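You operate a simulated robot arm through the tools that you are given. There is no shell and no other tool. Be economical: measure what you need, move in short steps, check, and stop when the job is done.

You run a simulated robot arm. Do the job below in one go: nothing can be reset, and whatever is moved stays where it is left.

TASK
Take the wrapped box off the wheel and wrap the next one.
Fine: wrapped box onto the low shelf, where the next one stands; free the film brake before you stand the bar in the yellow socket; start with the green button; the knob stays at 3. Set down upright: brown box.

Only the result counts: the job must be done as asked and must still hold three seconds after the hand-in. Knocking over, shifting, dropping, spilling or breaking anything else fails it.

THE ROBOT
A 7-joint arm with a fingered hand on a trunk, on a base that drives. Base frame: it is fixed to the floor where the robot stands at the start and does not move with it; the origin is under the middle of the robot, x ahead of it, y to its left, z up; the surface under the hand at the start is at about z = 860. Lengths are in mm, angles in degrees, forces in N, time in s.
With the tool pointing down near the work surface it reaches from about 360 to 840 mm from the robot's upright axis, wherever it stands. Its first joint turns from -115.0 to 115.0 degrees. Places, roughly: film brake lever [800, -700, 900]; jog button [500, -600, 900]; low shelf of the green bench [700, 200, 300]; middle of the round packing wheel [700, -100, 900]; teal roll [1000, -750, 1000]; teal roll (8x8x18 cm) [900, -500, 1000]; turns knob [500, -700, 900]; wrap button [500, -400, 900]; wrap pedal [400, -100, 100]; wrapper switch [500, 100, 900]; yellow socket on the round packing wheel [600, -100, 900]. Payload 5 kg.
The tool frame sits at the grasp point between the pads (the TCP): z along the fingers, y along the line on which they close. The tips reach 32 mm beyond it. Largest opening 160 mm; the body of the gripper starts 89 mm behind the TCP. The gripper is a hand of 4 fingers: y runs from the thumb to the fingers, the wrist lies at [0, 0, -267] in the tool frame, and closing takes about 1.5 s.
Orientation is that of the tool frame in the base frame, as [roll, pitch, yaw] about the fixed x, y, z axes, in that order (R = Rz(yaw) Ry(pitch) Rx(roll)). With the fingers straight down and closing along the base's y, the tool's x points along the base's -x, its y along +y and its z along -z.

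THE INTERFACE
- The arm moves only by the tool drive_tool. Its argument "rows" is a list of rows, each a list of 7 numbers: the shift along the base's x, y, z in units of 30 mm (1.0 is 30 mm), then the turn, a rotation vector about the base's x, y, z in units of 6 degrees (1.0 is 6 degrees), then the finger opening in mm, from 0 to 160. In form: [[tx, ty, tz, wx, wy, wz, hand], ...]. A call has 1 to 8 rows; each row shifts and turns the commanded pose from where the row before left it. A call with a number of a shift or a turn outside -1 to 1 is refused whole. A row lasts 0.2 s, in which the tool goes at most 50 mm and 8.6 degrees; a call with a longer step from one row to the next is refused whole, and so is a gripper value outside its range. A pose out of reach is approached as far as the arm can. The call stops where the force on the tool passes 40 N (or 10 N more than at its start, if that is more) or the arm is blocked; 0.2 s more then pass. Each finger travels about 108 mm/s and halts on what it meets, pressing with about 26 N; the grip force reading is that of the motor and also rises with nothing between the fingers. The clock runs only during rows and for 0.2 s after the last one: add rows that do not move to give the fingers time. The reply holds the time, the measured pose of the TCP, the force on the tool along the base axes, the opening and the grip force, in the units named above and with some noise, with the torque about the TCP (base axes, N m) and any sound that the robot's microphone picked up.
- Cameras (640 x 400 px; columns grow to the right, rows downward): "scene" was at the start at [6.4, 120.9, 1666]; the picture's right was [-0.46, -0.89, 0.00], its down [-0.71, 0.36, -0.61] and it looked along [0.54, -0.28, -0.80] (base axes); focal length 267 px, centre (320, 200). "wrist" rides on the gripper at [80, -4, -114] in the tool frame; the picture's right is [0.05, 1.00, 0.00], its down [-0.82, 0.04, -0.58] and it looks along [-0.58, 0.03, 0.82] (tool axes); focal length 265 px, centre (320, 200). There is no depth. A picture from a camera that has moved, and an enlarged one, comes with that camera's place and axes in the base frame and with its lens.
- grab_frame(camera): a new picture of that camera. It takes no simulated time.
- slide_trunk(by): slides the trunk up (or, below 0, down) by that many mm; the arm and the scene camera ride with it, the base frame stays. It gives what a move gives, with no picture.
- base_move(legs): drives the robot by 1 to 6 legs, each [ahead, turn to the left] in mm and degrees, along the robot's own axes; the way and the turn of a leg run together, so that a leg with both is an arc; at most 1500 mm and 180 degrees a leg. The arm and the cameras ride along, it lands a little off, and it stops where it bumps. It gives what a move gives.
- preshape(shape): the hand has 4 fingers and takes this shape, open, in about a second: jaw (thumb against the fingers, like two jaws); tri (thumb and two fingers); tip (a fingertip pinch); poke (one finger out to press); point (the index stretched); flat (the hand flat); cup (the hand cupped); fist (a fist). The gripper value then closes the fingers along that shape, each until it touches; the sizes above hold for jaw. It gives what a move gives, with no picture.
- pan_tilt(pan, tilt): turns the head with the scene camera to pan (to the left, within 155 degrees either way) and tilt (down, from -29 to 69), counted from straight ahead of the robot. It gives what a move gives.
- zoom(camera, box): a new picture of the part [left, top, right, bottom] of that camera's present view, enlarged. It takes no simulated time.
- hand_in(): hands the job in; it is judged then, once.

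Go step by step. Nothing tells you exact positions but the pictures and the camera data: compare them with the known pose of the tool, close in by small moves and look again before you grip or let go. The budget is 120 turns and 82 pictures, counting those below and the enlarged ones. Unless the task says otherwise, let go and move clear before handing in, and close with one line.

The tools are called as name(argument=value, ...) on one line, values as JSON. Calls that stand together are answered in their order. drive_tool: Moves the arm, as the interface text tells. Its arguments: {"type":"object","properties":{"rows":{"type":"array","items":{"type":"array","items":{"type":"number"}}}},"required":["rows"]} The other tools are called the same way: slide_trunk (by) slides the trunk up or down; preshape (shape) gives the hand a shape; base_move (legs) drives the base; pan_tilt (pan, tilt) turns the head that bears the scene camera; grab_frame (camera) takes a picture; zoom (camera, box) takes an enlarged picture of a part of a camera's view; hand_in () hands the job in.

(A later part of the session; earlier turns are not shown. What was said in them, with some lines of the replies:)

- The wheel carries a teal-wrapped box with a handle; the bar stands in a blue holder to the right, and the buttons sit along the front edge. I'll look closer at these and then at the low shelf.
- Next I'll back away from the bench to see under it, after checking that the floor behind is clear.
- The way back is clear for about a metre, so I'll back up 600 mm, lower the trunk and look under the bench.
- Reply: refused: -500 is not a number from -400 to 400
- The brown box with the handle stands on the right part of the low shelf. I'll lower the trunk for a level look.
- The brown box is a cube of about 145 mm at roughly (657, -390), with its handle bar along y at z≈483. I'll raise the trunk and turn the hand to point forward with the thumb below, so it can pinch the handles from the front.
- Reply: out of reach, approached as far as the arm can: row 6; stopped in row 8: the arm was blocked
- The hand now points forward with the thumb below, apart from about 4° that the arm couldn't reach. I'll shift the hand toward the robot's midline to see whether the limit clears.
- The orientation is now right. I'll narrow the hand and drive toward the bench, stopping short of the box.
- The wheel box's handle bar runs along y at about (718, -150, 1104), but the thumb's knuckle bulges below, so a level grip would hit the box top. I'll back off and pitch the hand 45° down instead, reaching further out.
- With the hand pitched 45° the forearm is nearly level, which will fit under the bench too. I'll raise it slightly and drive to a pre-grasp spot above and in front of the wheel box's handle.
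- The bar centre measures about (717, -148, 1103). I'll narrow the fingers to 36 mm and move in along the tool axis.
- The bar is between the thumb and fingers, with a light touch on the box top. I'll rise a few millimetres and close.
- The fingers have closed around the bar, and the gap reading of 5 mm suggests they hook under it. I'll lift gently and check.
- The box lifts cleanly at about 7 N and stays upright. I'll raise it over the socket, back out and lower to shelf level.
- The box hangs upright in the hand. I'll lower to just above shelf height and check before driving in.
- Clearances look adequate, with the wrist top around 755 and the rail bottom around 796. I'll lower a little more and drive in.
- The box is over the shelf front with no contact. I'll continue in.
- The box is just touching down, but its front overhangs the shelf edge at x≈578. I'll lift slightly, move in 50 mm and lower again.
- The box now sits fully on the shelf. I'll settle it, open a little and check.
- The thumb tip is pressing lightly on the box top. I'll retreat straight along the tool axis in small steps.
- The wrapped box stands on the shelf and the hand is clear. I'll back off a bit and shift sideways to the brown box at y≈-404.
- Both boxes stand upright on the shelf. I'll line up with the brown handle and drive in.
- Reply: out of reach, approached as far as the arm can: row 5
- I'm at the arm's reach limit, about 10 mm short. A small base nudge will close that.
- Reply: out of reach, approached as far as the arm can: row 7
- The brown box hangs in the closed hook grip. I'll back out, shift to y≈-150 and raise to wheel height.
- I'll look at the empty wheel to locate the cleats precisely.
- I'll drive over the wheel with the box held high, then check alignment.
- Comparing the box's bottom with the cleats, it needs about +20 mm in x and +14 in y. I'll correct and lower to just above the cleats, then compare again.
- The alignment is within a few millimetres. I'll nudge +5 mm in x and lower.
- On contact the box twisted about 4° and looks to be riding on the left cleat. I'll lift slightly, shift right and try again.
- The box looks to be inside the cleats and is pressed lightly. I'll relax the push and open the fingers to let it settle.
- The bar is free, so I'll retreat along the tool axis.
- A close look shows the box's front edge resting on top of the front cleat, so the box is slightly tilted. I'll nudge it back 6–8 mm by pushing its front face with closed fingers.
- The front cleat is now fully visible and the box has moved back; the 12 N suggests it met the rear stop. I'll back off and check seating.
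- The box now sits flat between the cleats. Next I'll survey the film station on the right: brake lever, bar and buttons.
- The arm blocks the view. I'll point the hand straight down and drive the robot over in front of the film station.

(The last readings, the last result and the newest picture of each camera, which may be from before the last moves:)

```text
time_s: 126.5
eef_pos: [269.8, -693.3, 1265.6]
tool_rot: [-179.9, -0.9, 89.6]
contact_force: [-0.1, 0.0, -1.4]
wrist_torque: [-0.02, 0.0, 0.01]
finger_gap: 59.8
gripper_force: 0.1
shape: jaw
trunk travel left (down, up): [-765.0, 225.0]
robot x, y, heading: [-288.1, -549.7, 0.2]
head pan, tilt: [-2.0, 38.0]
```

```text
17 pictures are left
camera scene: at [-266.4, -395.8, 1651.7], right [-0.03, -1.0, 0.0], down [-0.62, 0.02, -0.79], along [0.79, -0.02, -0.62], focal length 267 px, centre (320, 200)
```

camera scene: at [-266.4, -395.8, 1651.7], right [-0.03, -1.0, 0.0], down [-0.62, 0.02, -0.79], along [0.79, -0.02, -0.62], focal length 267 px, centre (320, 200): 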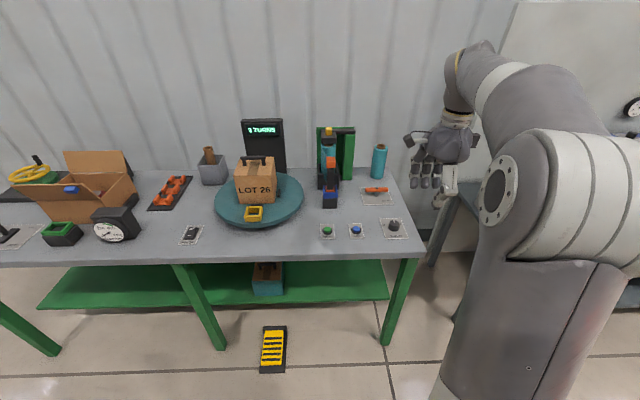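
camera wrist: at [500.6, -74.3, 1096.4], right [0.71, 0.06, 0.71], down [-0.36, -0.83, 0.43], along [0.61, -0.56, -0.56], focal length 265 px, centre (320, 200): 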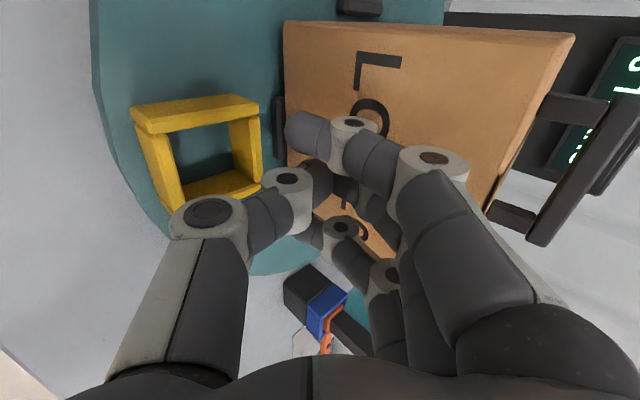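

Clear view now. I'll zoom on the film station.

zoom(camera="scene", box=[300, 115, 420, 245])

```text
3.08 times, centred on (360, 180) of scene
camera zoom: at [-266.4, -395.8, 1651.7], right [-0.03, -1.0, 0.0], down [-0.62, 0.02, -0.79], along [0.79, -0.02, -0.62], focal length 822 px, centre (197, 262)
```

zoom: 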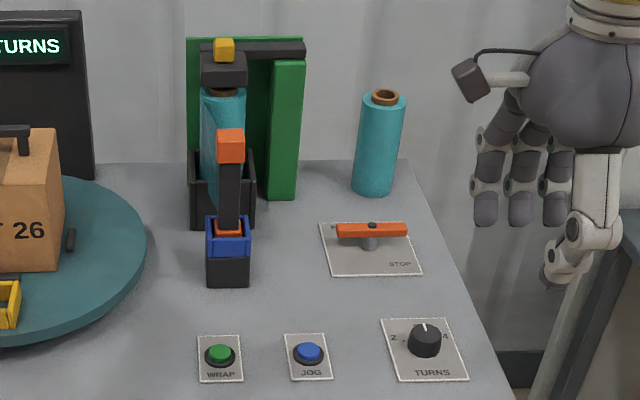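

zoom(camera="scene", box=[354, 178, 386, 208])

```text
13.33 times, centred on (370, 193) of scene
camera zoom: at [-266.4, -395.8, 1651.7], right [-0.03, -1.0, 0.0], down [-0.62, 0.02, -0.79], along [0.79, -0.02, -0.62], focal length 3564 px, centre (-347, 293)
```

zoom: 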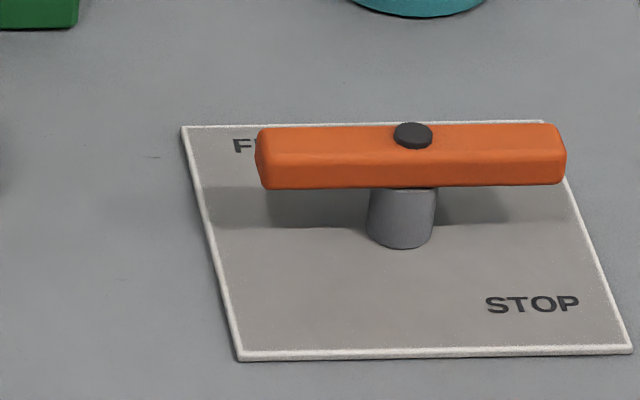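

The lever is a bar along y on a pivot near (768, -692), about 888–905 high, with "FREE" at the back left and "STOP" at the front right. I'll move over it, straddle it at the pivot and look before turning.

base_move(legs=[[300, 0]])

drive_tool(rows=[[0.9, 0, -1, 0, 0, 0, 60], [0.9, 0, -1, 0, 0, 0, 60], [0.9, 0, -1, 0, 0, 0, 60], [0.9, 0, -1, 0, 0, 0, 60], [0.9, 0, -1, 0, 0, 0, 60], [0.9, 0, -1, 0, 0, 0, 60], [0.9, 0, -1, 0, 0, 0, 60]])

grab_frame(camera="wrist")

```text
time_s: 128.5
eef_pos: [575.2, -692.4, 1264.6]
tool_rot: [-179.8, -1.0, 89.6]
contact_force: [0.7, 0.0, -0.3]
wrist_torque: [-0.02, 0.03, -0.02]
finger_gap: 59.6
gripper_force: 0.1
shape: jaw
trunk travel left (down, up): [-765.0, 225.0]
robot x, y, heading: [10.3, -547.4, 0.0]
head pan, tilt: [-2.0, 38.0]
```

```text
time_s: 130.1
eef_pos: [762.6, -692.2, 1057.3]
tool_rot: [-179.7, -0.9, 89.5]
contact_force: [0.9, 0.2, 0.1]
wrist_torque: [-0.02, 0.02, -0.01]
finger_gap: 59.6
gripper_force: 0.0
shape: jaw
trunk travel left (down, up): [-765.0, 225.0]
robot x, y, heading: [9.6, -546.7, 0.2]
head pan, tilt: [-2.0, 38.0]
```

```text
14 pictures are left
camera wrist: at [759.6, -613.7, 1172.2], right [1.0, 0.04, 0.0], down [0.04, -0.82, 0.56], along [0.02, -0.56, -0.83], focal length 265 px, centre (320, 200)
```

wrist: 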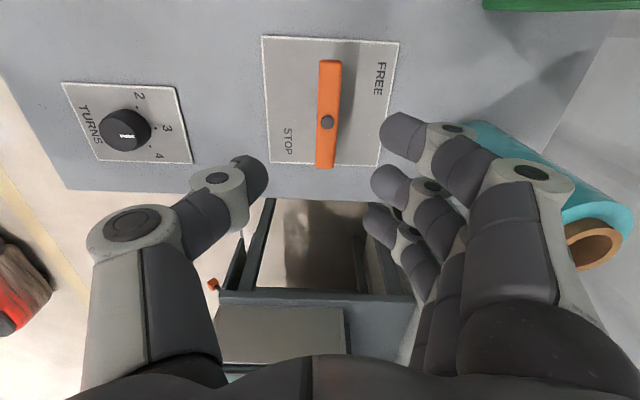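

drive_tool(rows=[[0.2, -0.2, -1, 0, 0, 0, 60], [0, 0, -1, 0, 0, 0, 60], [0, 0, -1, 0, 0, 0, 60], [0, 0, -1, 0, 0, 0, 60], [0, 0, -0.65, 0, 0, 0, 60], [0, 0, 0, 0, 0, 0, 60]])

drive_tool(rows=[[0, 0, 0, 0, 0, 0, 22], [0, 0, 0, 0, 0, 0, 22], [0, 0, 0, 0, 0, 0, 22], [0, 0, 0, 0, 0, 0, 22]])

grab_frame(camera="wrist")

```text
time_s: 131.5
eef_pos: [771.3, -699.8, 914.3]
tool_rot: [-179.9, -1.0, 89.5]
contact_force: [-0.2, 0.6, -1.1]
wrist_torque: [0.01, -0.01, -0.03]
finger_gap: 59.7
gripper_force: 0.0
shape: jaw
trunk travel left (down, up): [-765.0, 225.0]
robot x, y, heading: [11.5, -545.4, 0.1]
head pan, tilt: [-2.0, 38.0]
```

```text
time_s: 132.5
eef_pos: [770.8, -700.4, 915.7]
tool_rot: [-179.8, -1.0, 89.5]
contact_force: [-0.3, -0.1, 0.8]
wrist_torque: [0.0, 0.01, -0.03]
finger_gap: 22.9
gripper_force: 0.0
shape: jaw
trunk travel left (down, up): [-765.0, 225.0]
robot x, y, heading: [10.2, -543.6, 0.2]
head pan, tilt: [-2.0, 38.0]
```

```text
13 pictures are left
camera wrist: at [768.7, -621.3, 1029.4], right [1.0, 0.04, 0.0], down [0.04, -0.83, 0.56], along [0.02, -0.56, -0.83], focal length 265 px, centre (320, 200)
```

wrist: 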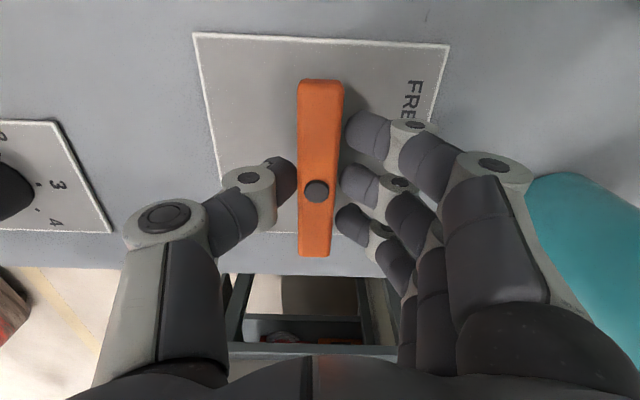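

The fingers straddle the lever at its pivot. I'll grip and turn a little counterclockwise to feel which way it moves.

drive_tool(rows=[[0, 0, 0, 0, 0, 0, 0], [0, 0, 0, 0, 0, 0, 0], [0, 0, 0, 0, 0, 0, 0], [0, 0, 0, 0, 0, 0.6, 0], [0, 0, 0, 0, 0, 0.6, 0], [0, 0, 0, 0, 0, 0.6, 0]])

```text
time_s: 133.9
eef_pos: [772.5, -700.0, 914.7]
tool_rot: [-179.7, -1.0, 100.4]
contact_force: [6.2, -0.5, -2.6]
wrist_torque: [0.04, -0.21, -0.08]
finger_gap: 16.7
gripper_force: 25.8
shape: jaw
trunk travel left (down, up): [-765.0, 225.0]
robot x, y, heading: [13.5, -542.8, -0.1]
head pan, tilt: [-2.0, 38.0]
```

drive_tool(rows=[[0, 0, 0, 0, 0, 1, 0], [0, 0, 0, 0, 0, 1, 0], [0, 0, 0, 0, 0, 1, 0], [0, 0, 0, 0, 0, 1, 0], [0, 0, 0, 0, 0, 1, 0]])

grab_frame(camera="wrist")

```text
time_s: 135.1
eef_pos: [772.1, -699.1, 915.2]
tool_rot: [-179.8, -0.9, 130.3]
contact_force: [7.6, 0.7, -4.0]
wrist_torque: [0.09, -0.19, -0.09]
finger_gap: 16.2
gripper_force: 25.8
shape: jaw
trunk travel left (down, up): [-765.0, 225.0]
robot x, y, heading: [11.4, -541.7, 0.3]
head pan, tilt: [-2.0, 38.0]
```

```text
12 pictures are left
camera wrist: at [717.3, -641.4, 1029.3], right [0.73, 0.69, 0.0], down [0.57, -0.6, 0.56], along [0.38, -0.41, -0.83], focal length 265 px, centre (320, 200)
```

wrist: 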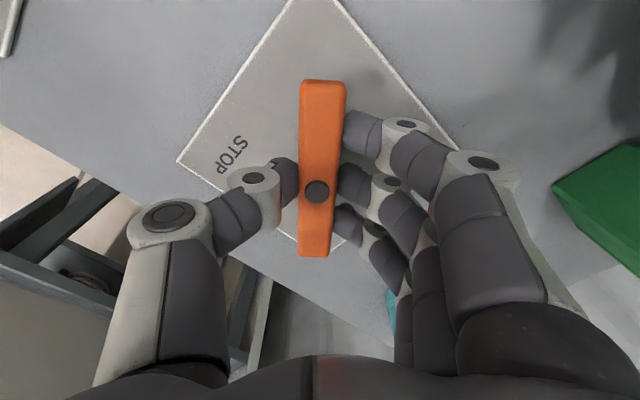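

The lever turns with the hand. I'll continue toward 90°.

drive_tool(rows=[[0, 0, 0, 0, 0, 1, 0], [0, 0, 0, 0, 0, 1, 0], [0, 0, 0, 0, 0, 1, 0], [0, 0, 0, 0, 0, 1, 0], [0, 0, 0, 0, 0, 1, 0], [0, 0, 0, 0, 0, 1, 0], [0, 0, 0, 0, 0, 1, 0], [0, 0, 0, 0, 0, 1, 0]])

```text
time_s: 136.9
eef_pos: [770.4, -699.2, 915.6]
tool_rot: [-179.8, -1.0, 178.4]
contact_force: [3.1, 4.3, -5.3]
wrist_torque: [0.18, -0.02, -0.1]
finger_gap: 16.4
gripper_force: 26.0
shape: jaw
trunk travel left (down, up): [-765.0, 225.0]
robot x, y, heading: [7.1, -545.2, 0.2]
head pan, tilt: [-2.0, 38.0]
```

drive_tool(rows=[[0, 0, 0, 0, 0, 0.7, 0], [0, 0, 0, 0, 0, 0.7, 0], [0, 0, 0, 0, 0, 0, 0]])

grab_frame(camera="wrist")

```text
time_s: 137.7
eef_pos: [768.5, -697.9, 915.2]
tool_rot: [-179.8, -0.9, -173.3]
contact_force: [1.9, 3.2, -4.9]
wrist_torque: [0.16, 0.14, -0.84]
finger_gap: 16.3
gripper_force: 26.3
shape: jaw
trunk travel left (down, up): [-765.0, 225.0]
robot x, y, heading: [14.4, -549.1, 0.1]
head pan, tilt: [-2.0, 38.0]
```

```text
11 pictures are left
camera wrist: at [692.4, -711.0, 1029.4], right [-0.17, 0.99, 0.0], down [0.81, 0.14, 0.56], along [0.56, 0.09, -0.83], focal length 265 px, centre (320, 200)
```

wrist: 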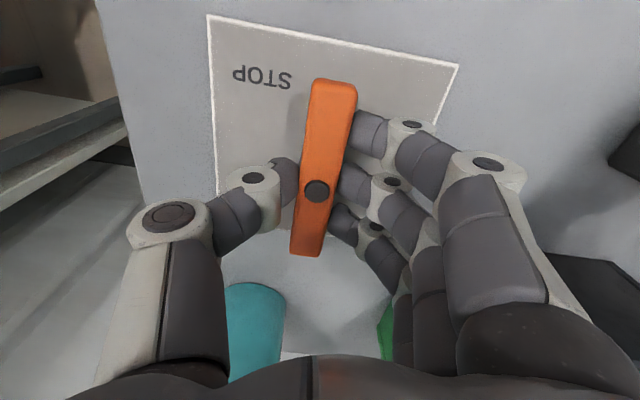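

The torque rose at about 90°, so the lever has reached its other end stop, which is FREE. I'll release, rise, square the hand and move toward the bar.

drive_tool(rows=[[0, 0, 0, 0, 0, 0, 60], [0, 0, 0, 0, 0, 0, 70], [0, 0, 0, 0, 0, 0, 70], [0, 0, 1, 0, 0, 0, 70], [0, 0, 1, 0, 0, 0, 70], [0, 0, 1, 0, 0, 0, 70], [0, 0, 1, 0, 0, -0.6, 70], [0, 0, 1, 0, 0, -0.5, 70]])

drive_tool(rows=[[0, 0, 1, 0, 0, 0, 70], [0, 0, 1, 0, 0, 0, 70], [0, 0, 1, 0, 0, 0, 70], [0, 0, 1, 0, 0, 0, 70], [0, 0, 1, 0, 0, 0, 70], [-0.5, 1, 0.8, 0, 0, 0, 70], [-0.5, 1, 0, 0, 0, 0, 70], [-0.5, 1, 0, 0, 0, 0, 70]])

drive_tool(rows=[[-0.5, 1, 0, 0, 0, 0, 90], [-0.5, 1, 0, 0, 0, 0, 90], [0, 1, 0, 0, 0, 0, 90], [0, 1, 0, 0, 0, 0, 90], [0, 0.6, 0, 0, 0, 0, 90], [0, 0, 0, 0, 0, 0, 90]])

grab_frame(camera="wrist")

```text
time_s: 139.5
eef_pos: [768.4, -699.1, 1064.6]
tool_rot: [-179.7, -1.0, -179.9]
contact_force: [0.6, 0.1, 0.0]
wrist_torque: [-0.01, -0.03, 0.0]
finger_gap: 69.2
gripper_force: 0.1
shape: jaw
trunk travel left (down, up): [-765.0, 225.0]
robot x, y, heading: [9.9, -547.2, 0.3]
head pan, tilt: [-2.0, 38.0]
```

```text
time_s: 141.3
eef_pos: [723.1, -606.9, 1228.4]
tool_rot: [-179.6, -0.9, -179.9]
contact_force: [-0.1, 0.1, 0.6]
wrist_torque: [-0.02, -0.02, -0.02]
finger_gap: 69.4
gripper_force: 0.0
shape: jaw
out of reach, approached as far as the arm can: row 5
trunk travel left (down, up): [-765.0, 225.0]
robot x, y, heading: [7.9, -545.8, -0.1]
head pan, tilt: [-2.0, 38.0]
```

```text
time_s: 142.7
eef_pos: [693.4, -471.9, 1226.9]
tool_rot: [-179.8, -1.0, -179.9]
contact_force: [-0.2, 1.0, 0.1]
wrist_torque: [-0.01, -0.02, 0.02]
finger_gap: 89.2
gripper_force: 0.0
shape: jaw
trunk travel left (down, up): [-765.0, 225.0]
robot x, y, heading: [12.2, -548.5, 0.1]
head pan, tilt: [-2.0, 38.0]
```

```text
10 pictures are left
camera wrist: at [615.5, -475.6, 1342.7], right [-0.05, 1.0, 0.0], down [0.82, 0.05, 0.56], along [0.56, 0.03, -0.83], focal length 265 px, centre (320, 200)
```

wrist: 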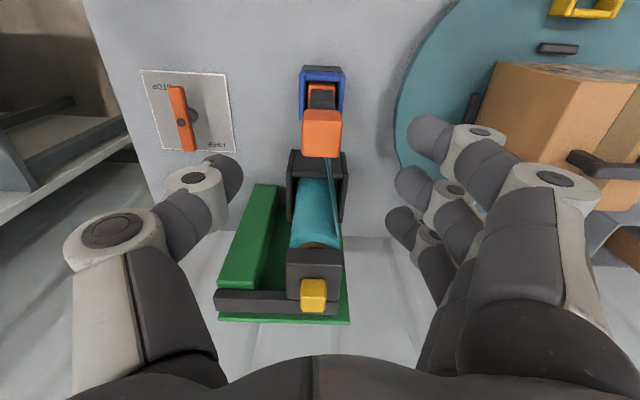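

The lever now lies along x. The bar's orange cap is about 38 mm wide, centred at (715, -470) at z≈1075–1112, so I'll descend over it.

drive_tool(rows=[[0.37, 0.03, 0, 0, 0, 0, 90], [0.37, 0.02, -0.5, 0, 0, 0, 90], [0, 0, -1, 0, 0, 0, 90], [0, 0, -1, 0, 0, 0, 90], [0, 0, -1, 0, 0, 0, 90], [0, 0, -1, 0, 0, 0, 80], [0, 0, 0, 0, 0, 0, 70], [0, 0, 0, 0, 0, 0, 70]])

grab_frame(camera="wrist")

```text
time_s: 144.5
eef_pos: [716.5, -469.6, 1092.8]
tool_rot: [-179.8, -1.0, -179.8]
contact_force: [-0.3, 0.0, -0.4]
wrist_torque: [0.01, 0.02, -0.02]
finger_gap: 70.8
gripper_force: 0.1
shape: jaw
trunk travel left (down, up): [-765.0, 225.0]
robot x, y, heading: [13.1, -543.7, 0.3]
head pan, tilt: [-2.0, 38.0]
```

```text
9 pictures are left
camera wrist: at [638.7, -474.4, 1206.6], right [-0.05, 1.0, 0.0], down [0.82, 0.05, 0.56], along [0.56, 0.03, -0.83], focal length 265 px, centre (320, 200)
```

wrist: 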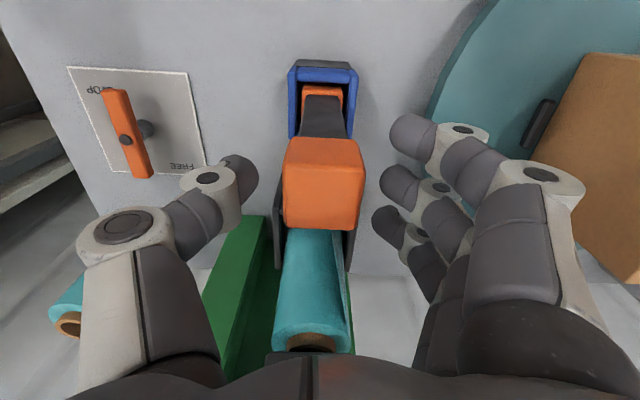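

drive_tool(rows=[[-0.1, 0, 0, 0, 0, 0, 40], [0, 0, 0, 0, 0, 0, 0], [0, 0, 0, 0, 0, 0, 0], [0, 0, 0, 0, 0, 0, 0], [0, 0, 0, 0, 0, 0, 0], [0, 0, 0.3, 0, 0, 0, 0], [0, 0, 0.3, 0, 0, 0, 0], [0, 0, 0, 0, 0, 0, 0]])

grab_frame(camera="wrist")

```text
time_s: 146.3
eef_pos: [714.3, -468.0, 1112.1]
tool_rot: [-179.8, -1.0, -179.9]
contact_force: [-0.2, 0.4, -2.4]
wrist_torque: [0.0, -0.07, 0.01]
finger_gap: 21.8
gripper_force: 25.9
shape: jaw
trunk travel left (down, up): [-765.0, 225.0]
robot x, y, heading: [13.5, -546.0, 0.2]
head pan, tilt: [-2.0, 38.0]
```

```text
8 pictures are left
camera wrist: at [635.9, -473.5, 1226.0], right [-0.05, 1.0, 0.0], down [0.82, 0.05, 0.56], along [0.56, 0.03, -0.83], focal length 265 px, centre (320, 200)
```

wrist: 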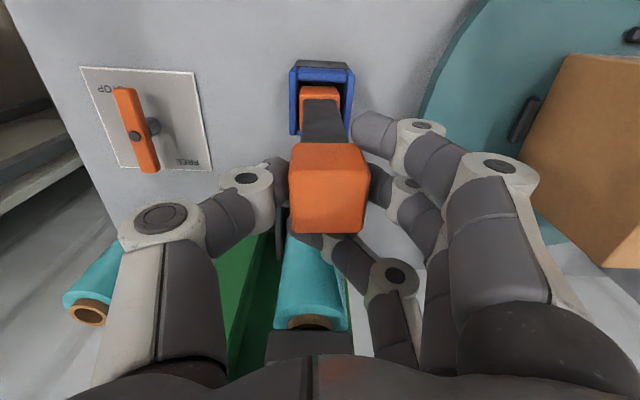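

The bar is gripped and coming out of the holder. I'll lift it clear and carry it to the front of the socket.

drive_tool(rows=[[0, 0, 0.5, 0, 0, 0, 0], [0, 0, 0.7, 0, 0, 0, 0], [0, 0, 0.7, 0, 0, 0, 0], [0, 0, 0.7, 0, 0, 0, 0], [0, 0, 0.6, 0, 0, 0, 0], [-0.5, 0, 0, 0, 0, 0, 0], [-0.7, 0, 0, 0, 0, 0, 0], [-0.7, 0, 0, 0, 0, 0, 0]])

drive_tool(rows=[[-0.8, 0.3, 0, 0, 0, 0, 0], [-0.8, 0.6, 0, 0, 0, 0, 0], [-0.8, 0.8, 0, 0, 0, 0, 0], [-0.7, 0.9, 0, 0, 0, 0, 0], [0, 0.9, 0, 0, 0, 0, 0], [0, 0.9, 0, 0, 0, 0, 0], [0, 0.9, 0, 0, 0, 0, 0], [0, 0.9, 0, 0, 0, 0, 0]])

drive_tool(rows=[[0, 0.9, 0, 0, 0, 0, 0], [0, 0.9, 0, 0, 0, 0, 0], [0, 0.9, 0, 0, 0, 0, 0], [0, 0.9, 0, 0, 0, 0, 0], [0, 0.8, 0, 0, 0, 0, 0], [0, 0, 0, 0, 0, 0, 0], [0, 0, 0, 0, 0, 0, 0]])

pan_tilt(pan=22, tilt=45)

grab_frame(camera="scene")

```text
time_s: 148.1
eef_pos: [657.6, -469.9, 1206.9]
tool_rot: [-179.8, -0.9, -179.8]
contact_force: [1.5, -0.2, -2.1]
wrist_torque: [0.03, -0.08, -0.01]
finger_gap: 21.8
gripper_force: 25.8
shape: jaw
trunk travel left (down, up): [-765.0, 225.0]
robot x, y, heading: [13.8, -545.0, -0.1]
head pan, tilt: [-2.0, 38.0]
```

```text
time_s: 149.9
eef_pos: [563.0, -283.5, 1206.5]
tool_rot: [-179.7, -1.0, -179.9]
contact_force: [1.0, 0.6, -3.2]
wrist_torque: [-0.08, -0.08, -0.03]
finger_gap: 21.4
gripper_force: 25.7
shape: jaw
trunk travel left (down, up): [-765.0, 225.0]
robot x, y, heading: [14.8, -549.8, 0.2]
head pan, tilt: [-2.0, 38.0]
```

```text
time_s: 151.5
eef_pos: [562.1, -151.7, 1205.9]
tool_rot: [-179.8, -1.0, -179.9]
contact_force: [0.3, -0.1, -3.4]
wrist_torque: [-0.01, -0.07, -0.01]
finger_gap: 21.8
gripper_force: 26.0
shape: jaw
trunk travel left (down, up): [-765.0, 225.0]
robot x, y, heading: [9.9, -544.6, 0.2]
head pan, tilt: [-2.0, 38.0]
```

```text
time_s: 152.4
eef_pos: [561.1, -152.1, 1206.8]
tool_rot: [-179.9, -1.1, -179.9]
contact_force: [1.1, -0.2, -2.2]
wrist_torque: [-0.01, -0.04, 0.01]
finger_gap: 21.4
gripper_force: 26.4
shape: jaw
trunk travel left (down, up): [-765.0, 225.0]
robot x, y, heading: [12.3, -544.1, 0.2]
head pan, tilt: [22.0, 45.0]
```

```text
7 pictures are left
camera scene: at [26.8, -360.8, 1641.4], right [0.38, -0.93, 0.0], down [-0.66, -0.27, -0.71], along [0.66, 0.27, -0.71], focal length 267 px, centre (320, 200)
```

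scene: 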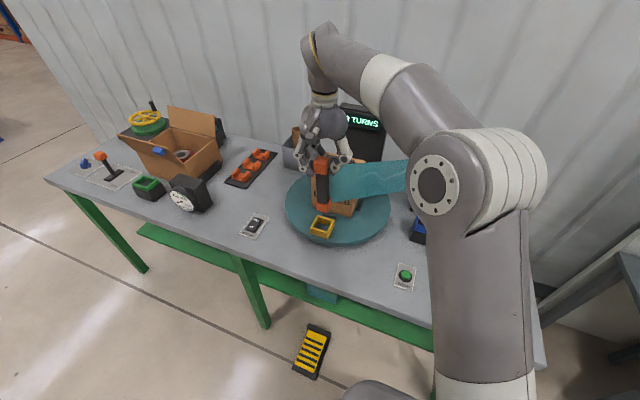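

The film follows the bar. I'll zoom to compare the foot with the socket.

zoom(camera="scene", box=[290, 145, 370, 245])

```text
4.00 times, centred on (330, 195) of scene
camera zoom: at [26.8, -360.8, 1641.4], right [0.38, -0.93, 0.0], down [-0.66, -0.27, -0.71], along [0.66, 0.27, -0.71], focal length 1069 px, centre (280, 220)
```

zoom: 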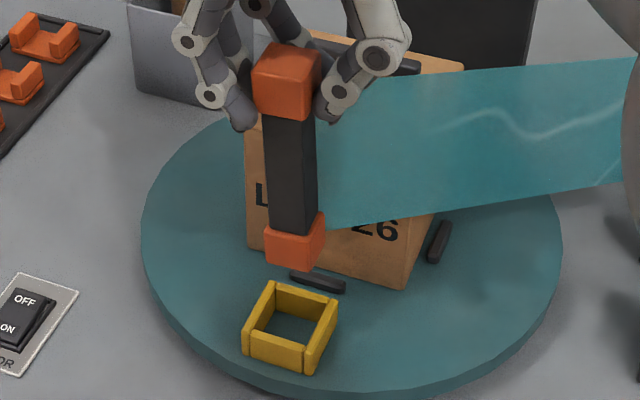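

The foot appears about 5 mm short in y. I'll correct and lower to just above the socket rim.

drive_tool(rows=[[0.04, 0.17, 0, 0, 0, 0, 0], [0, 0, -0.6, 0, 0, 0, 0], [0, 0, -0.7, 0, 0, 0, 0], [0, 0, -0.7, 0, 0, 0, 0], [0, 0, -0.2, 0, 0, 0, 0], [0, 0, 0, 0, 0, 0, 0]])

zoom(camera="scene", box=[290, 145, 370, 245])

```text
time_s: 153.8
eef_pos: [566.6, -146.1, 1142.3]
tool_rot: [-179.7, -1.1, -179.9]
contact_force: [1.0, -0.6, -2.7]
wrist_torque: [0.0, -0.03, -0.03]
finger_gap: 21.7
gripper_force: 25.7
shape: jaw
trunk travel left (down, up): [-765.0, 225.0]
robot x, y, heading: [9.2, -550.5, 0.6]
head pan, tilt: [22.0, 45.0]
```

```text
4.00 times, centred on (330, 195) of scene
camera zoom: at [26.6, -360.7, 1641.4], right [0.38, -0.93, 0.0], down [-0.66, -0.27, -0.71], along [0.65, 0.27, -0.71], focal length 1069 px, centre (280, 220)
```

zoom: 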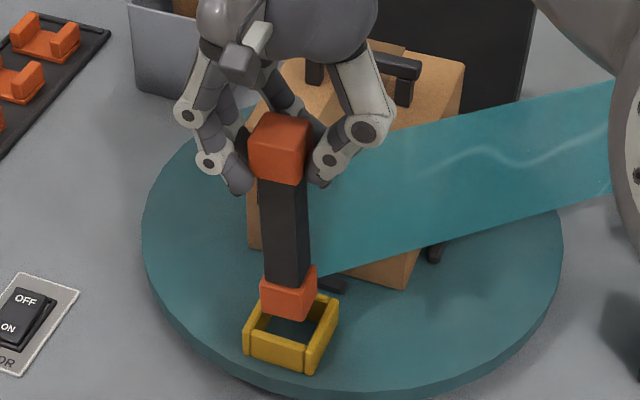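

The foot is centred over the socket, so I'll lower it in.

drive_tool(rows=[[0, 0, -0.4, 0, 0, 0, 0], [0, 0, -0.4, 0, 0, 0, 0], [0, 0, -0.3, 0, 0, 0, 0], [0, 0, -0.2, 0, 0, 0, 0], [0, 0, 0, 0, 0, 0, 0]])

```text
time_s: 155.0
eef_pos: [564.5, -147.8, 1103.2]
tool_rot: [-179.8, -1.0, -179.8]
contact_force: [-0.2, -0.5, -3.5]
wrist_torque: [-0.02, 0.0, 0.0]
finger_gap: 21.8
gripper_force: 26.3
shape: jaw
trunk travel left (down, up): [-765.0, 225.0]
robot x, y, heading: [11.1, -546.9, 0.1]
head pan, tilt: [22.0, 45.0]
```

drive_tool(rows=[[0, 0, -0.15, 0, 0, 0, 0], [0, 0, -0.15, 0, 0, 0, 0], [0, 0, -0.1, 0, 0, 0, 0], [0, 0, 0, 0, 0, 0, 0]])

```text
time_s: 156.0
eef_pos: [565.4, -147.3, 1093.4]
tool_rot: [-179.9, -0.9, -179.9]
contact_force: [0.3, -0.9, 6.7]
wrist_torque: [0.11, 0.03, 0.01]
finger_gap: 21.6
gripper_force: 26.4
shape: jaw
trunk travel left (down, up): [-765.0, 225.0]
robot x, y, heading: [10.6, -548.5, 0.3]
head pan, tilt: [22.0, 45.0]
```

Contact came at the expected height. I'll check it before letting go.

zoom(camera="scene", box=[240, 145, 370, 245])

```text
4.00 times, centred on (305, 195) of scene
camera zoom: at [25.9, -361.3, 1641.6], right [0.38, -0.93, 0.0], down [-0.65, -0.27, -0.71], along [0.66, 0.27, -0.71], focal length 1069 px, centre (380, 220)
```

zoom: 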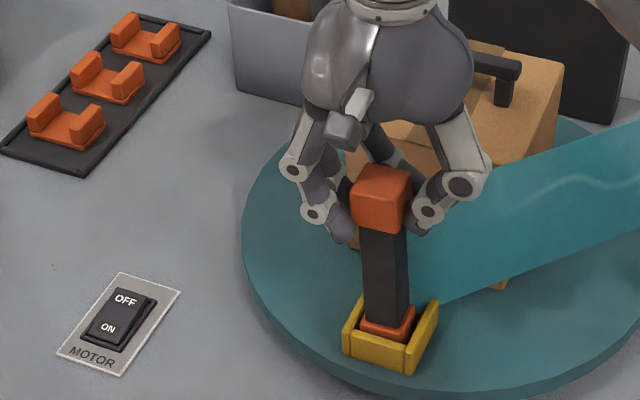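

The bar is seated in the yellow socket and the rocker appears to be on ON. I'll release, rise straight up and move over to the WRAP button at (528, -448).

drive_tool(rows=[[0, 0, 0.1, 0, 0, 0, 20], [0, 0, 0, 0, 0, 0, 45], [0, 0, 0, 0, 0, 0, 65], [0, 0, 0, 0, 0, 0, 75], [0, 0, 0.2, 0, 0, 0, 75], [0, 0, 0.6, 0, 0, 0, 75], [0, 0, 0.9, 0, 0, 0, 75], [0, 0, 0.9, 0, 0, 0, 75]])

zoom(camera="scene", box=[240, 120, 440, 300])

```text
time_s: 157.8
eef_pos: [564.8, -147.2, 1173.6]
tool_rot: [-179.8, -1.0, -179.9]
contact_force: [-0.6, 0.0, 0.1]
wrist_torque: [0.0, 0.01, -0.01]
finger_gap: 74.4
gripper_force: 0.2
shape: jaw
trunk travel left (down, up): [-765.0, 225.0]
robot x, y, heading: [11.5, -549.5, 0.2]
head pan, tilt: [22.0, 45.0]
```

```text
2.22 times, centred on (340, 210) of scene
camera zoom: at [26.2, -360.9, 1641.4], right [0.38, -0.93, 0.0], down [-0.65, -0.27, -0.71], along [0.66, 0.27, -0.71], focal length 594 px, centre (276, 178)
```

zoom: 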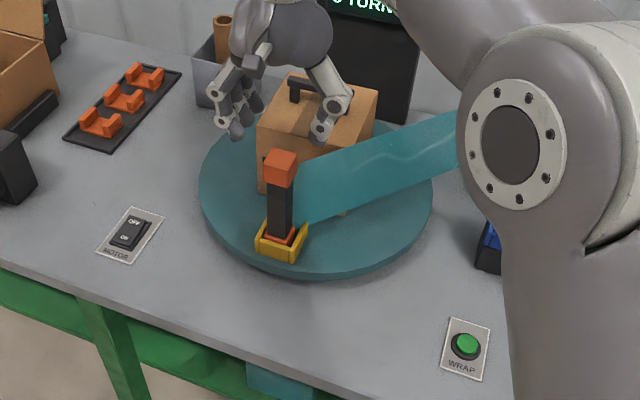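

The bar stands by itself with the film attached. On to the button.

drive_tool(rows=[[0, 0, 0.9, 0, 0, 0, 40], [-0.6, -0.8, 0, 0, 0, 0, 10], [-0.62, -1, 0, 0, 0, 0, 10], [0, -1, 0, 0, 0, 0, 10], [0, -1, 0, 0, 0, 0, 10], [0, -1, 0, 0, 0, 0, 10], [0, -1, 0, 0, 0, 0, 10], [0, -1, 0, 0, 0, 0, 10]])

drive_tool(rows=[[0, -1, -1, 0, 0, 0, 8], [0, -1, -1, 0, 0, 0, 8], [0, -1, -1, 0, 0, 0, 8], [0, 0, -1, 0, 0, 0, 8], [0, 0, -1, 0, 0, 0, 8], [0, 0, -1, 0, 0, 0, 8], [0, 0, -1, 0, 0, 0, 8], [0, 0, 0, 0, 0, 0, 8]])

grab_frame(camera="wrist")

```text
time_s: 159.6
eef_pos: [530.4, -352.0, 1200.4]
tool_rot: [-179.8, -0.9, -180.0]
contact_force: [-0.1, 0.2, 0.4]
wrist_torque: [0.01, 0.0, 0.03]
finger_gap: 9.9
gripper_force: 0.1
shape: jaw
trunk travel left (down, up): [-765.0, 225.0]
robot x, y, heading: [15.4, -544.8, 0.4]
head pan, tilt: [22.0, 45.0]
```

```text
time_s: 161.4
eef_pos: [528.0, -441.2, 991.9]
tool_rot: [-179.7, -1.0, -180.0]
contact_force: [-0.4, -0.6, 0.3]
wrist_torque: [0.0, -0.01, 0.01]
finger_gap: 8.8
gripper_force: 0.0
shape: jaw
trunk travel left (down, up): [-765.0, 225.0]
robot x, y, heading: [10.8, -546.3, 0.0]
head pan, tilt: [22.0, 45.0]
```

```text
2 pictures are left
camera wrist: at [449.3, -445.1, 1106.0], right [-0.05, 1.0, 0.0], down [0.82, 0.05, 0.56], along [0.56, 0.03, -0.83], focal length 265 px, centre (320, 200)
```

wrist: 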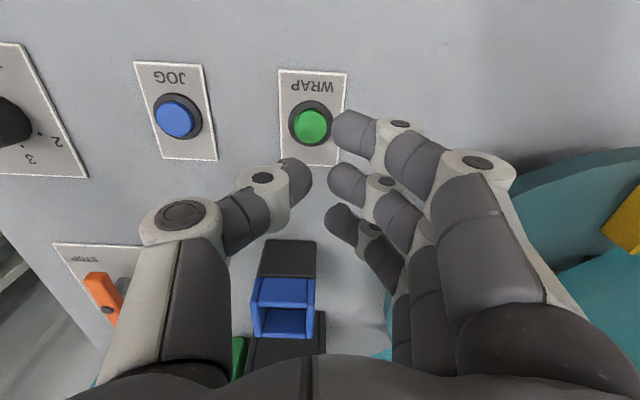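

drive_tool(rows=[[-0.1, -0.25, -0.5, 0, 0, 0, 8], [0, 0, -0.6, 0, 0, 0, 8], [0, 0, -0.6, 0, 0, 0, 8], [0, 0, -0.4, 0, 0, 0, 8], [0, 0, -0.2, 0, 0, 0, 8], [0, 0, 0, 0, 0, 0, 8]])

```text
time_s: 162.8
eef_pos: [525.7, -447.6, 920.1]
tool_rot: [-179.7, -1.0, -179.9]
contact_force: [0.2, 0.5, -0.1]
wrist_torque: [0.03, -0.02, 0.02]
finger_gap: 8.3
gripper_force: 0.0
shape: jaw
trunk travel left (down, up): [-765.0, 225.0]
robot x, y, heading: [10.0, -546.8, 0.4]
head pan, tilt: [22.0, 45.0]
```

drive_tool(rows=[[0, 0, -0.15, 0, 0, 0, 8], [0, 0, -0.15, 0, 0, 0, 8], [0, 0, -0.15, 0, 0, 0, 8], [0, 0, -0.1, 0, 0, 0, 8]])

```text
time_s: 163.8
eef_pos: [525.2, -448.0, 904.6]
tool_rot: [-179.8, -0.9, -179.9]
contact_force: [-1.6, 1.5, 4.2]
wrist_torque: [0.09, 0.01, 0.01]
finger_gap: 8.6
gripper_force: 0.1
shape: jaw
trunk travel left (down, up): [-765.0, 225.0]
robot x, y, heading: [11.6, -545.7, 0.2]
head pan, tilt: [22.0, 45.0]
heard: click
```

A click was heard. I'll lift off and listen for the wheel.

drive_tool(rows=[[0, 0, 0.5, 0, 0, 0, 8], [0, 0, 1, 0, 0, 0, 8], [0, 0, 1, 0, 0, 0, 8], [0, 0, 0, 0, 0, 0, 8], [0, 0, 0, 0, 0, 0, 8], [0, 0, 0, 0, 0, 0, 8], [0, 0, 0, 0, 0, 0, 8], [0, 0, 0, 0, 0, 0, 8]])

```text
time_s: 165.6
eef_pos: [525.1, -446.2, 979.8]
tool_rot: [-179.9, -1.0, -179.9]
contact_force: [0.3, 0.1, 0.7]
wrist_torque: [-0.03, 0.0, 0.0]
finger_gap: 8.1
gripper_force: 0.0
shape: jaw
trunk travel left (down, up): [-765.0, 225.0]
robot x, y, heading: [12.0, -545.8, 0.3]
head pan, tilt: [22.0, 45.0]
```

zoom(camera="scene", box=[240, 100, 400, 250])

```text
2.67 times, centred on (320, 175) of scene
camera zoom: at [26.4, -361.0, 1641.4], right [0.38, -0.93, 0.0], down [-0.65, -0.27, -0.71], along [0.65, 0.27, -0.71], focal length 713 px, centre (320, 267)
```

zoom: 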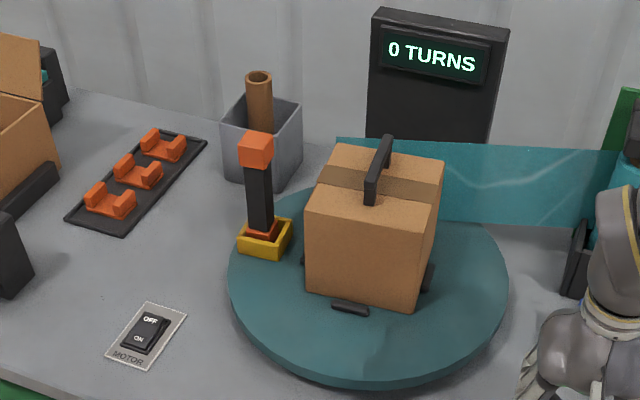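

The wheel is turning and the counter shows 0 TURNS. I'll keep clear and let it run.

drive_tool(rows=[[-0.5, 0, 1, 0, 0, 0, 8], [-0.5, 0, 1, 0, 0, 0, 8], [-0.5, 0, 0, 0, 0, 0, 8], [-0.5, 0, 0, 0, 0, 0, 8], [0, 0, 0, 0, 0, 0, 8], [0, 0, 0, 0, 0, 0, 8], [0, 0, 0, 0, 0, 0, 8], [0, 0, 0, 0, 0, 0, 8]])

pan_tilt(pan=-130, tilt=45)

pan_tilt(pan=22, tilt=45)

pan_tilt(pan=-130, tilt=45)

pan_tilt(pan=22, tilt=45)

pan_tilt(pan=-130, tilt=45)

pan_tilt(pan=22, tilt=45)

drive_tool(rows=[[0, 0, 0, 0, 0, 0, 8], [0, 0, 0, 0, 0, 0, 8], [0, 0, 0, 0, 0, 0, 8], [0, 0, 0, 0, 0, 0, 8], [0, 0, 0, 0, 0, 0, 8], [0, 0, 0, 0, 0, 0, 8], [0, 0, 0, 0, 0, 0, 8], [0, 0, 0, 0, 0, 0, 8]])

```text
time_s: 167.4
eef_pos: [464.2, -448.3, 1038.2]
tool_rot: [-179.7, -0.9, -179.9]
contact_force: [0.5, 0.2, -0.2]
wrist_torque: [0.01, -0.01, -0.02]
finger_gap: 8.6
gripper_force: 0.1
shape: jaw
trunk travel left (down, up): [-765.0, 225.0]
robot x, y, heading: [13.8, -550.1, 0.1]
head pan, tilt: [22.0, 45.0]
```

```text
time_s: 169.8
eef_pos: [464.0, -449.6, 1039.3]
tool_rot: [-179.8, -1.0, -179.9]
contact_force: [0.5, 0.1, 0.8]
wrist_torque: [0.0, 0.0, 0.03]
finger_gap: 8.6
gripper_force: 0.1
shape: jaw
trunk travel left (down, up): [-765.0, 225.0]
robot x, y, heading: [11.4, -547.2, -0.1]
head pan, tilt: [-130.0, 45.0]
```

```text
time_s: 172.1
eef_pos: [464.3, -448.7, 1039.3]
tool_rot: [-179.8, -1.0, -179.9]
contact_force: [0.1, 0.6, -0.3]
wrist_torque: [0.01, -0.01, -0.01]
finger_gap: 8.3
gripper_force: 0.2
shape: jaw
trunk travel left (down, up): [-765.0, 225.0]
robot x, y, heading: [9.3, -545.7, 0.0]
head pan, tilt: [22.0, 45.0]
```

```text
time_s: 174.5
eef_pos: [463.4, -447.8, 1038.9]
tool_rot: [-179.9, -1.0, -180.0]
contact_force: [-0.4, 0.3, -0.8]
wrist_torque: [-0.02, 0.0, -0.03]
finger_gap: 8.3
gripper_force: 0.0
shape: jaw
trunk travel left (down, up): [-765.0, 225.0]
robot x, y, heading: [10.3, -542.7, 0.1]
head pan, tilt: [-130.0, 45.0]
```

```text
time_s: 176.9
eef_pos: [464.8, -448.6, 1038.6]
tool_rot: [-179.9, -1.0, -179.8]
contact_force: [-0.7, -0.4, -0.6]
wrist_torque: [0.01, -0.02, -0.01]
finger_gap: 8.5
gripper_force: 0.1
shape: jaw
trunk travel left (down, up): [-765.0, 225.0]
robot x, y, heading: [11.3, -542.5, 0.1]
head pan, tilt: [22.0, 45.0]
```

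```text
time_s: 179.2
eef_pos: [464.6, -449.3, 1038.9]
tool_rot: [-179.7, -1.1, -179.8]
contact_force: [0.6, 0.2, -0.2]
wrist_torque: [0.02, 0.03, 0.01]
finger_gap: 8.3
gripper_force: 0.0
shape: jaw
trunk travel left (down, up): [-765.0, 225.0]
robot x, y, heading: [12.3, -546.5, 0.1]
head pan, tilt: [-130.0, 45.0]
```

```text
time_s: 181.6
eef_pos: [463.8, -448.6, 1038.0]
tool_rot: [-179.8, -1.1, -180.0]
contact_force: [1.3, -0.4, -0.3]
wrist_torque: [0.04, -0.02, 0.04]
finger_gap: 8.5
gripper_force: 0.0
shape: jaw
trunk travel left (down, up): [-765.0, 225.0]
robot x, y, heading: [10.8, -548.1, 0.4]
head pan, tilt: [22.0, 45.0]
```

```text
time_s: 183.4
eef_pos: [464.0, -449.0, 1038.2]
tool_rot: [-179.9, -1.1, -180.0]
contact_force: [-0.5, -0.1, -0.4]
wrist_torque: [0.02, -0.01, -0.02]
finger_gap: 8.5
gripper_force: 0.0
shape: jaw
trunk travel left (down, up): [-765.0, 225.0]
robot x, y, heading: [14.2, -546.1, -0.1]
head pan, tilt: [22.0, 45.0]
```

pan_tilt(pan=-130, tilt=45)

pan_tilt(pan=22, tilt=45)

pan_tilt(pan=-130, tilt=45)

pan_tilt(pan=22, tilt=45)

pan_tilt(pan=-130, tilt=45)

pan_tilt(pan=22, tilt=45)

pan_tilt(pan=-130, tilt=45)

pan_tilt(pan=22, tilt=45)

```text
time_s: 185.8
eef_pos: [463.4, -448.6, 1039.1]
tool_rot: [-179.9, -1.1, -179.9]
contact_force: [0.2, 0.0, 0.9]
wrist_torque: [-0.01, 0.01, 0.02]
finger_gap: 8.2
gripper_force: 0.1
shape: jaw
trunk travel left (down, up): [-765.0, 225.0]
robot x, y, heading: [10.8, -545.4, 0.4]
head pan, tilt: [-130.0, 45.0]
```

```text
time_s: 188.2
eef_pos: [463.0, -450.0, 1039.5]
tool_rot: [-179.8, -1.0, -179.9]
contact_force: [0.0, -1.1, 0.6]
wrist_torque: [0.02, 0.01, -0.03]
finger_gap: 8.4
gripper_force: 0.1
shape: jaw
trunk travel left (down, up): [-765.0, 225.0]
robot x, y, heading: [12.2, -545.8, 0.2]
head pan, tilt: [22.0, 45.0]
```

```text
time_s: 190.5
eef_pos: [464.4, -448.6, 1040.6]
tool_rot: [-179.8, -1.0, -179.9]
contact_force: [0.7, -0.3, -0.1]
wrist_torque: [0.01, -0.01, 0.0]
finger_gap: 8.3
gripper_force: 0.0
shape: jaw
trunk travel left (down, up): [-765.0, 225.0]
robot x, y, heading: [8.1, -547.8, 0.1]
head pan, tilt: [-130.0, 45.0]
```

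```text
time_s: 192.9
eef_pos: [464.7, -448.7, 1039.0]
tool_rot: [-179.8, -1.0, -179.9]
contact_force: [0.3, 0.1, -0.4]
wrist_torque: [0.0, 0.01, 0.0]
finger_gap: 8.2
gripper_force: 0.1
shape: jaw
trunk travel left (down, up): [-765.0, 225.0]
robot x, y, heading: [9.7, -547.4, 0.1]
head pan, tilt: [22.0, 45.0]
```

```text
time_s: 195.3
eef_pos: [464.2, -448.0, 1039.2]
tool_rot: [-179.8, -1.0, -179.8]
contact_force: [-0.7, 0.5, -0.2]
wrist_torque: [-0.05, 0.01, 0.01]
finger_gap: 8.5
gripper_force: 0.0
shape: jaw
trunk travel left (down, up): [-765.0, 225.0]
robot x, y, heading: [12.7, -548.6, 0.1]
head pan, tilt: [-130.0, 45.0]
```

```text
time_s: 197.6
eef_pos: [463.8, -448.9, 1038.5]
tool_rot: [-179.8, -1.0, -180.0]
contact_force: [-0.7, 0.3, 0.8]
wrist_torque: [0.0, 0.01, 0.02]
finger_gap: 8.3
gripper_force: 0.0
shape: jaw
trunk travel left (down, up): [-765.0, 225.0]
robot x, y, heading: [14.3, -546.0, 0.1]
head pan, tilt: [22.0, 45.0]
```

```text
time_s: 200.0
eef_pos: [463.4, -449.5, 1039.2]
tool_rot: [-179.8, -1.0, -179.9]
contact_force: [-0.2, -0.1, 0.1]
wrist_torque: [-0.01, -0.04, 0.0]
finger_gap: 8.5
gripper_force: 0.1
shape: jaw
trunk travel left (down, up): [-765.0, 225.0]
robot x, y, heading: [10.4, -549.6, 0.1]
head pan, tilt: [-130.0, 45.0]
```

```text
time_s: 202.4
eef_pos: [464.0, -448.6, 1037.2]
tool_rot: [-179.8, -0.9, -179.9]
contact_force: [-0.1, -1.3, -0.5]
wrist_torque: [-0.01, -0.01, -0.01]
finger_gap: 8.5
gripper_force: 0.0
shape: jaw
trunk travel left (down, up): [-765.0, 225.0]
robot x, y, heading: [10.7, -547.3, 0.2]
head pan, tilt: [22.0, 45.0]
```

Nearly 40 s have passed since the start. I'll use the last picture to check the result.

zoom(camera="scene", box=[220, 90, 420, 330])

```text
1.67 times, centred on (320, 210) of scene
camera zoom: at [26.4, -361.0, 1641.4], right [0.38, -0.93, 0.0], down [-0.66, -0.27, -0.71], along [0.66, 0.27, -0.71], focal length 446 px, centre (320, 183)
```

zoom: 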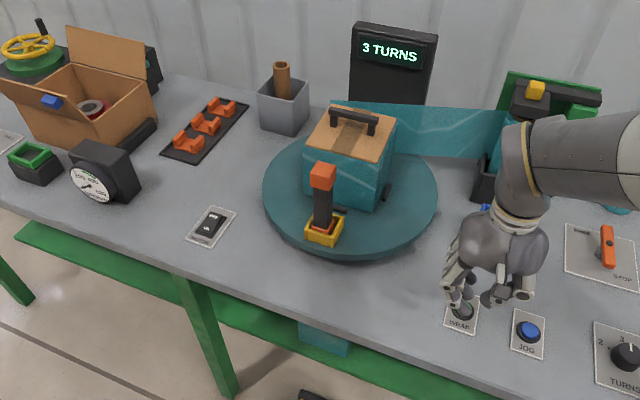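

The counter reads 3 TURNS, the brown box is wrapped and upright, the bar stands in the socket, the brake is free and the knob is at 3. The hand is clear, so I'm handing in.

hand_in()

```text
The job is handed in.
```

The job is handed in: the wrapped box is on the low shelf, and the brown box stands upright on the wheel, wrapped with 3 turns started by the green button.
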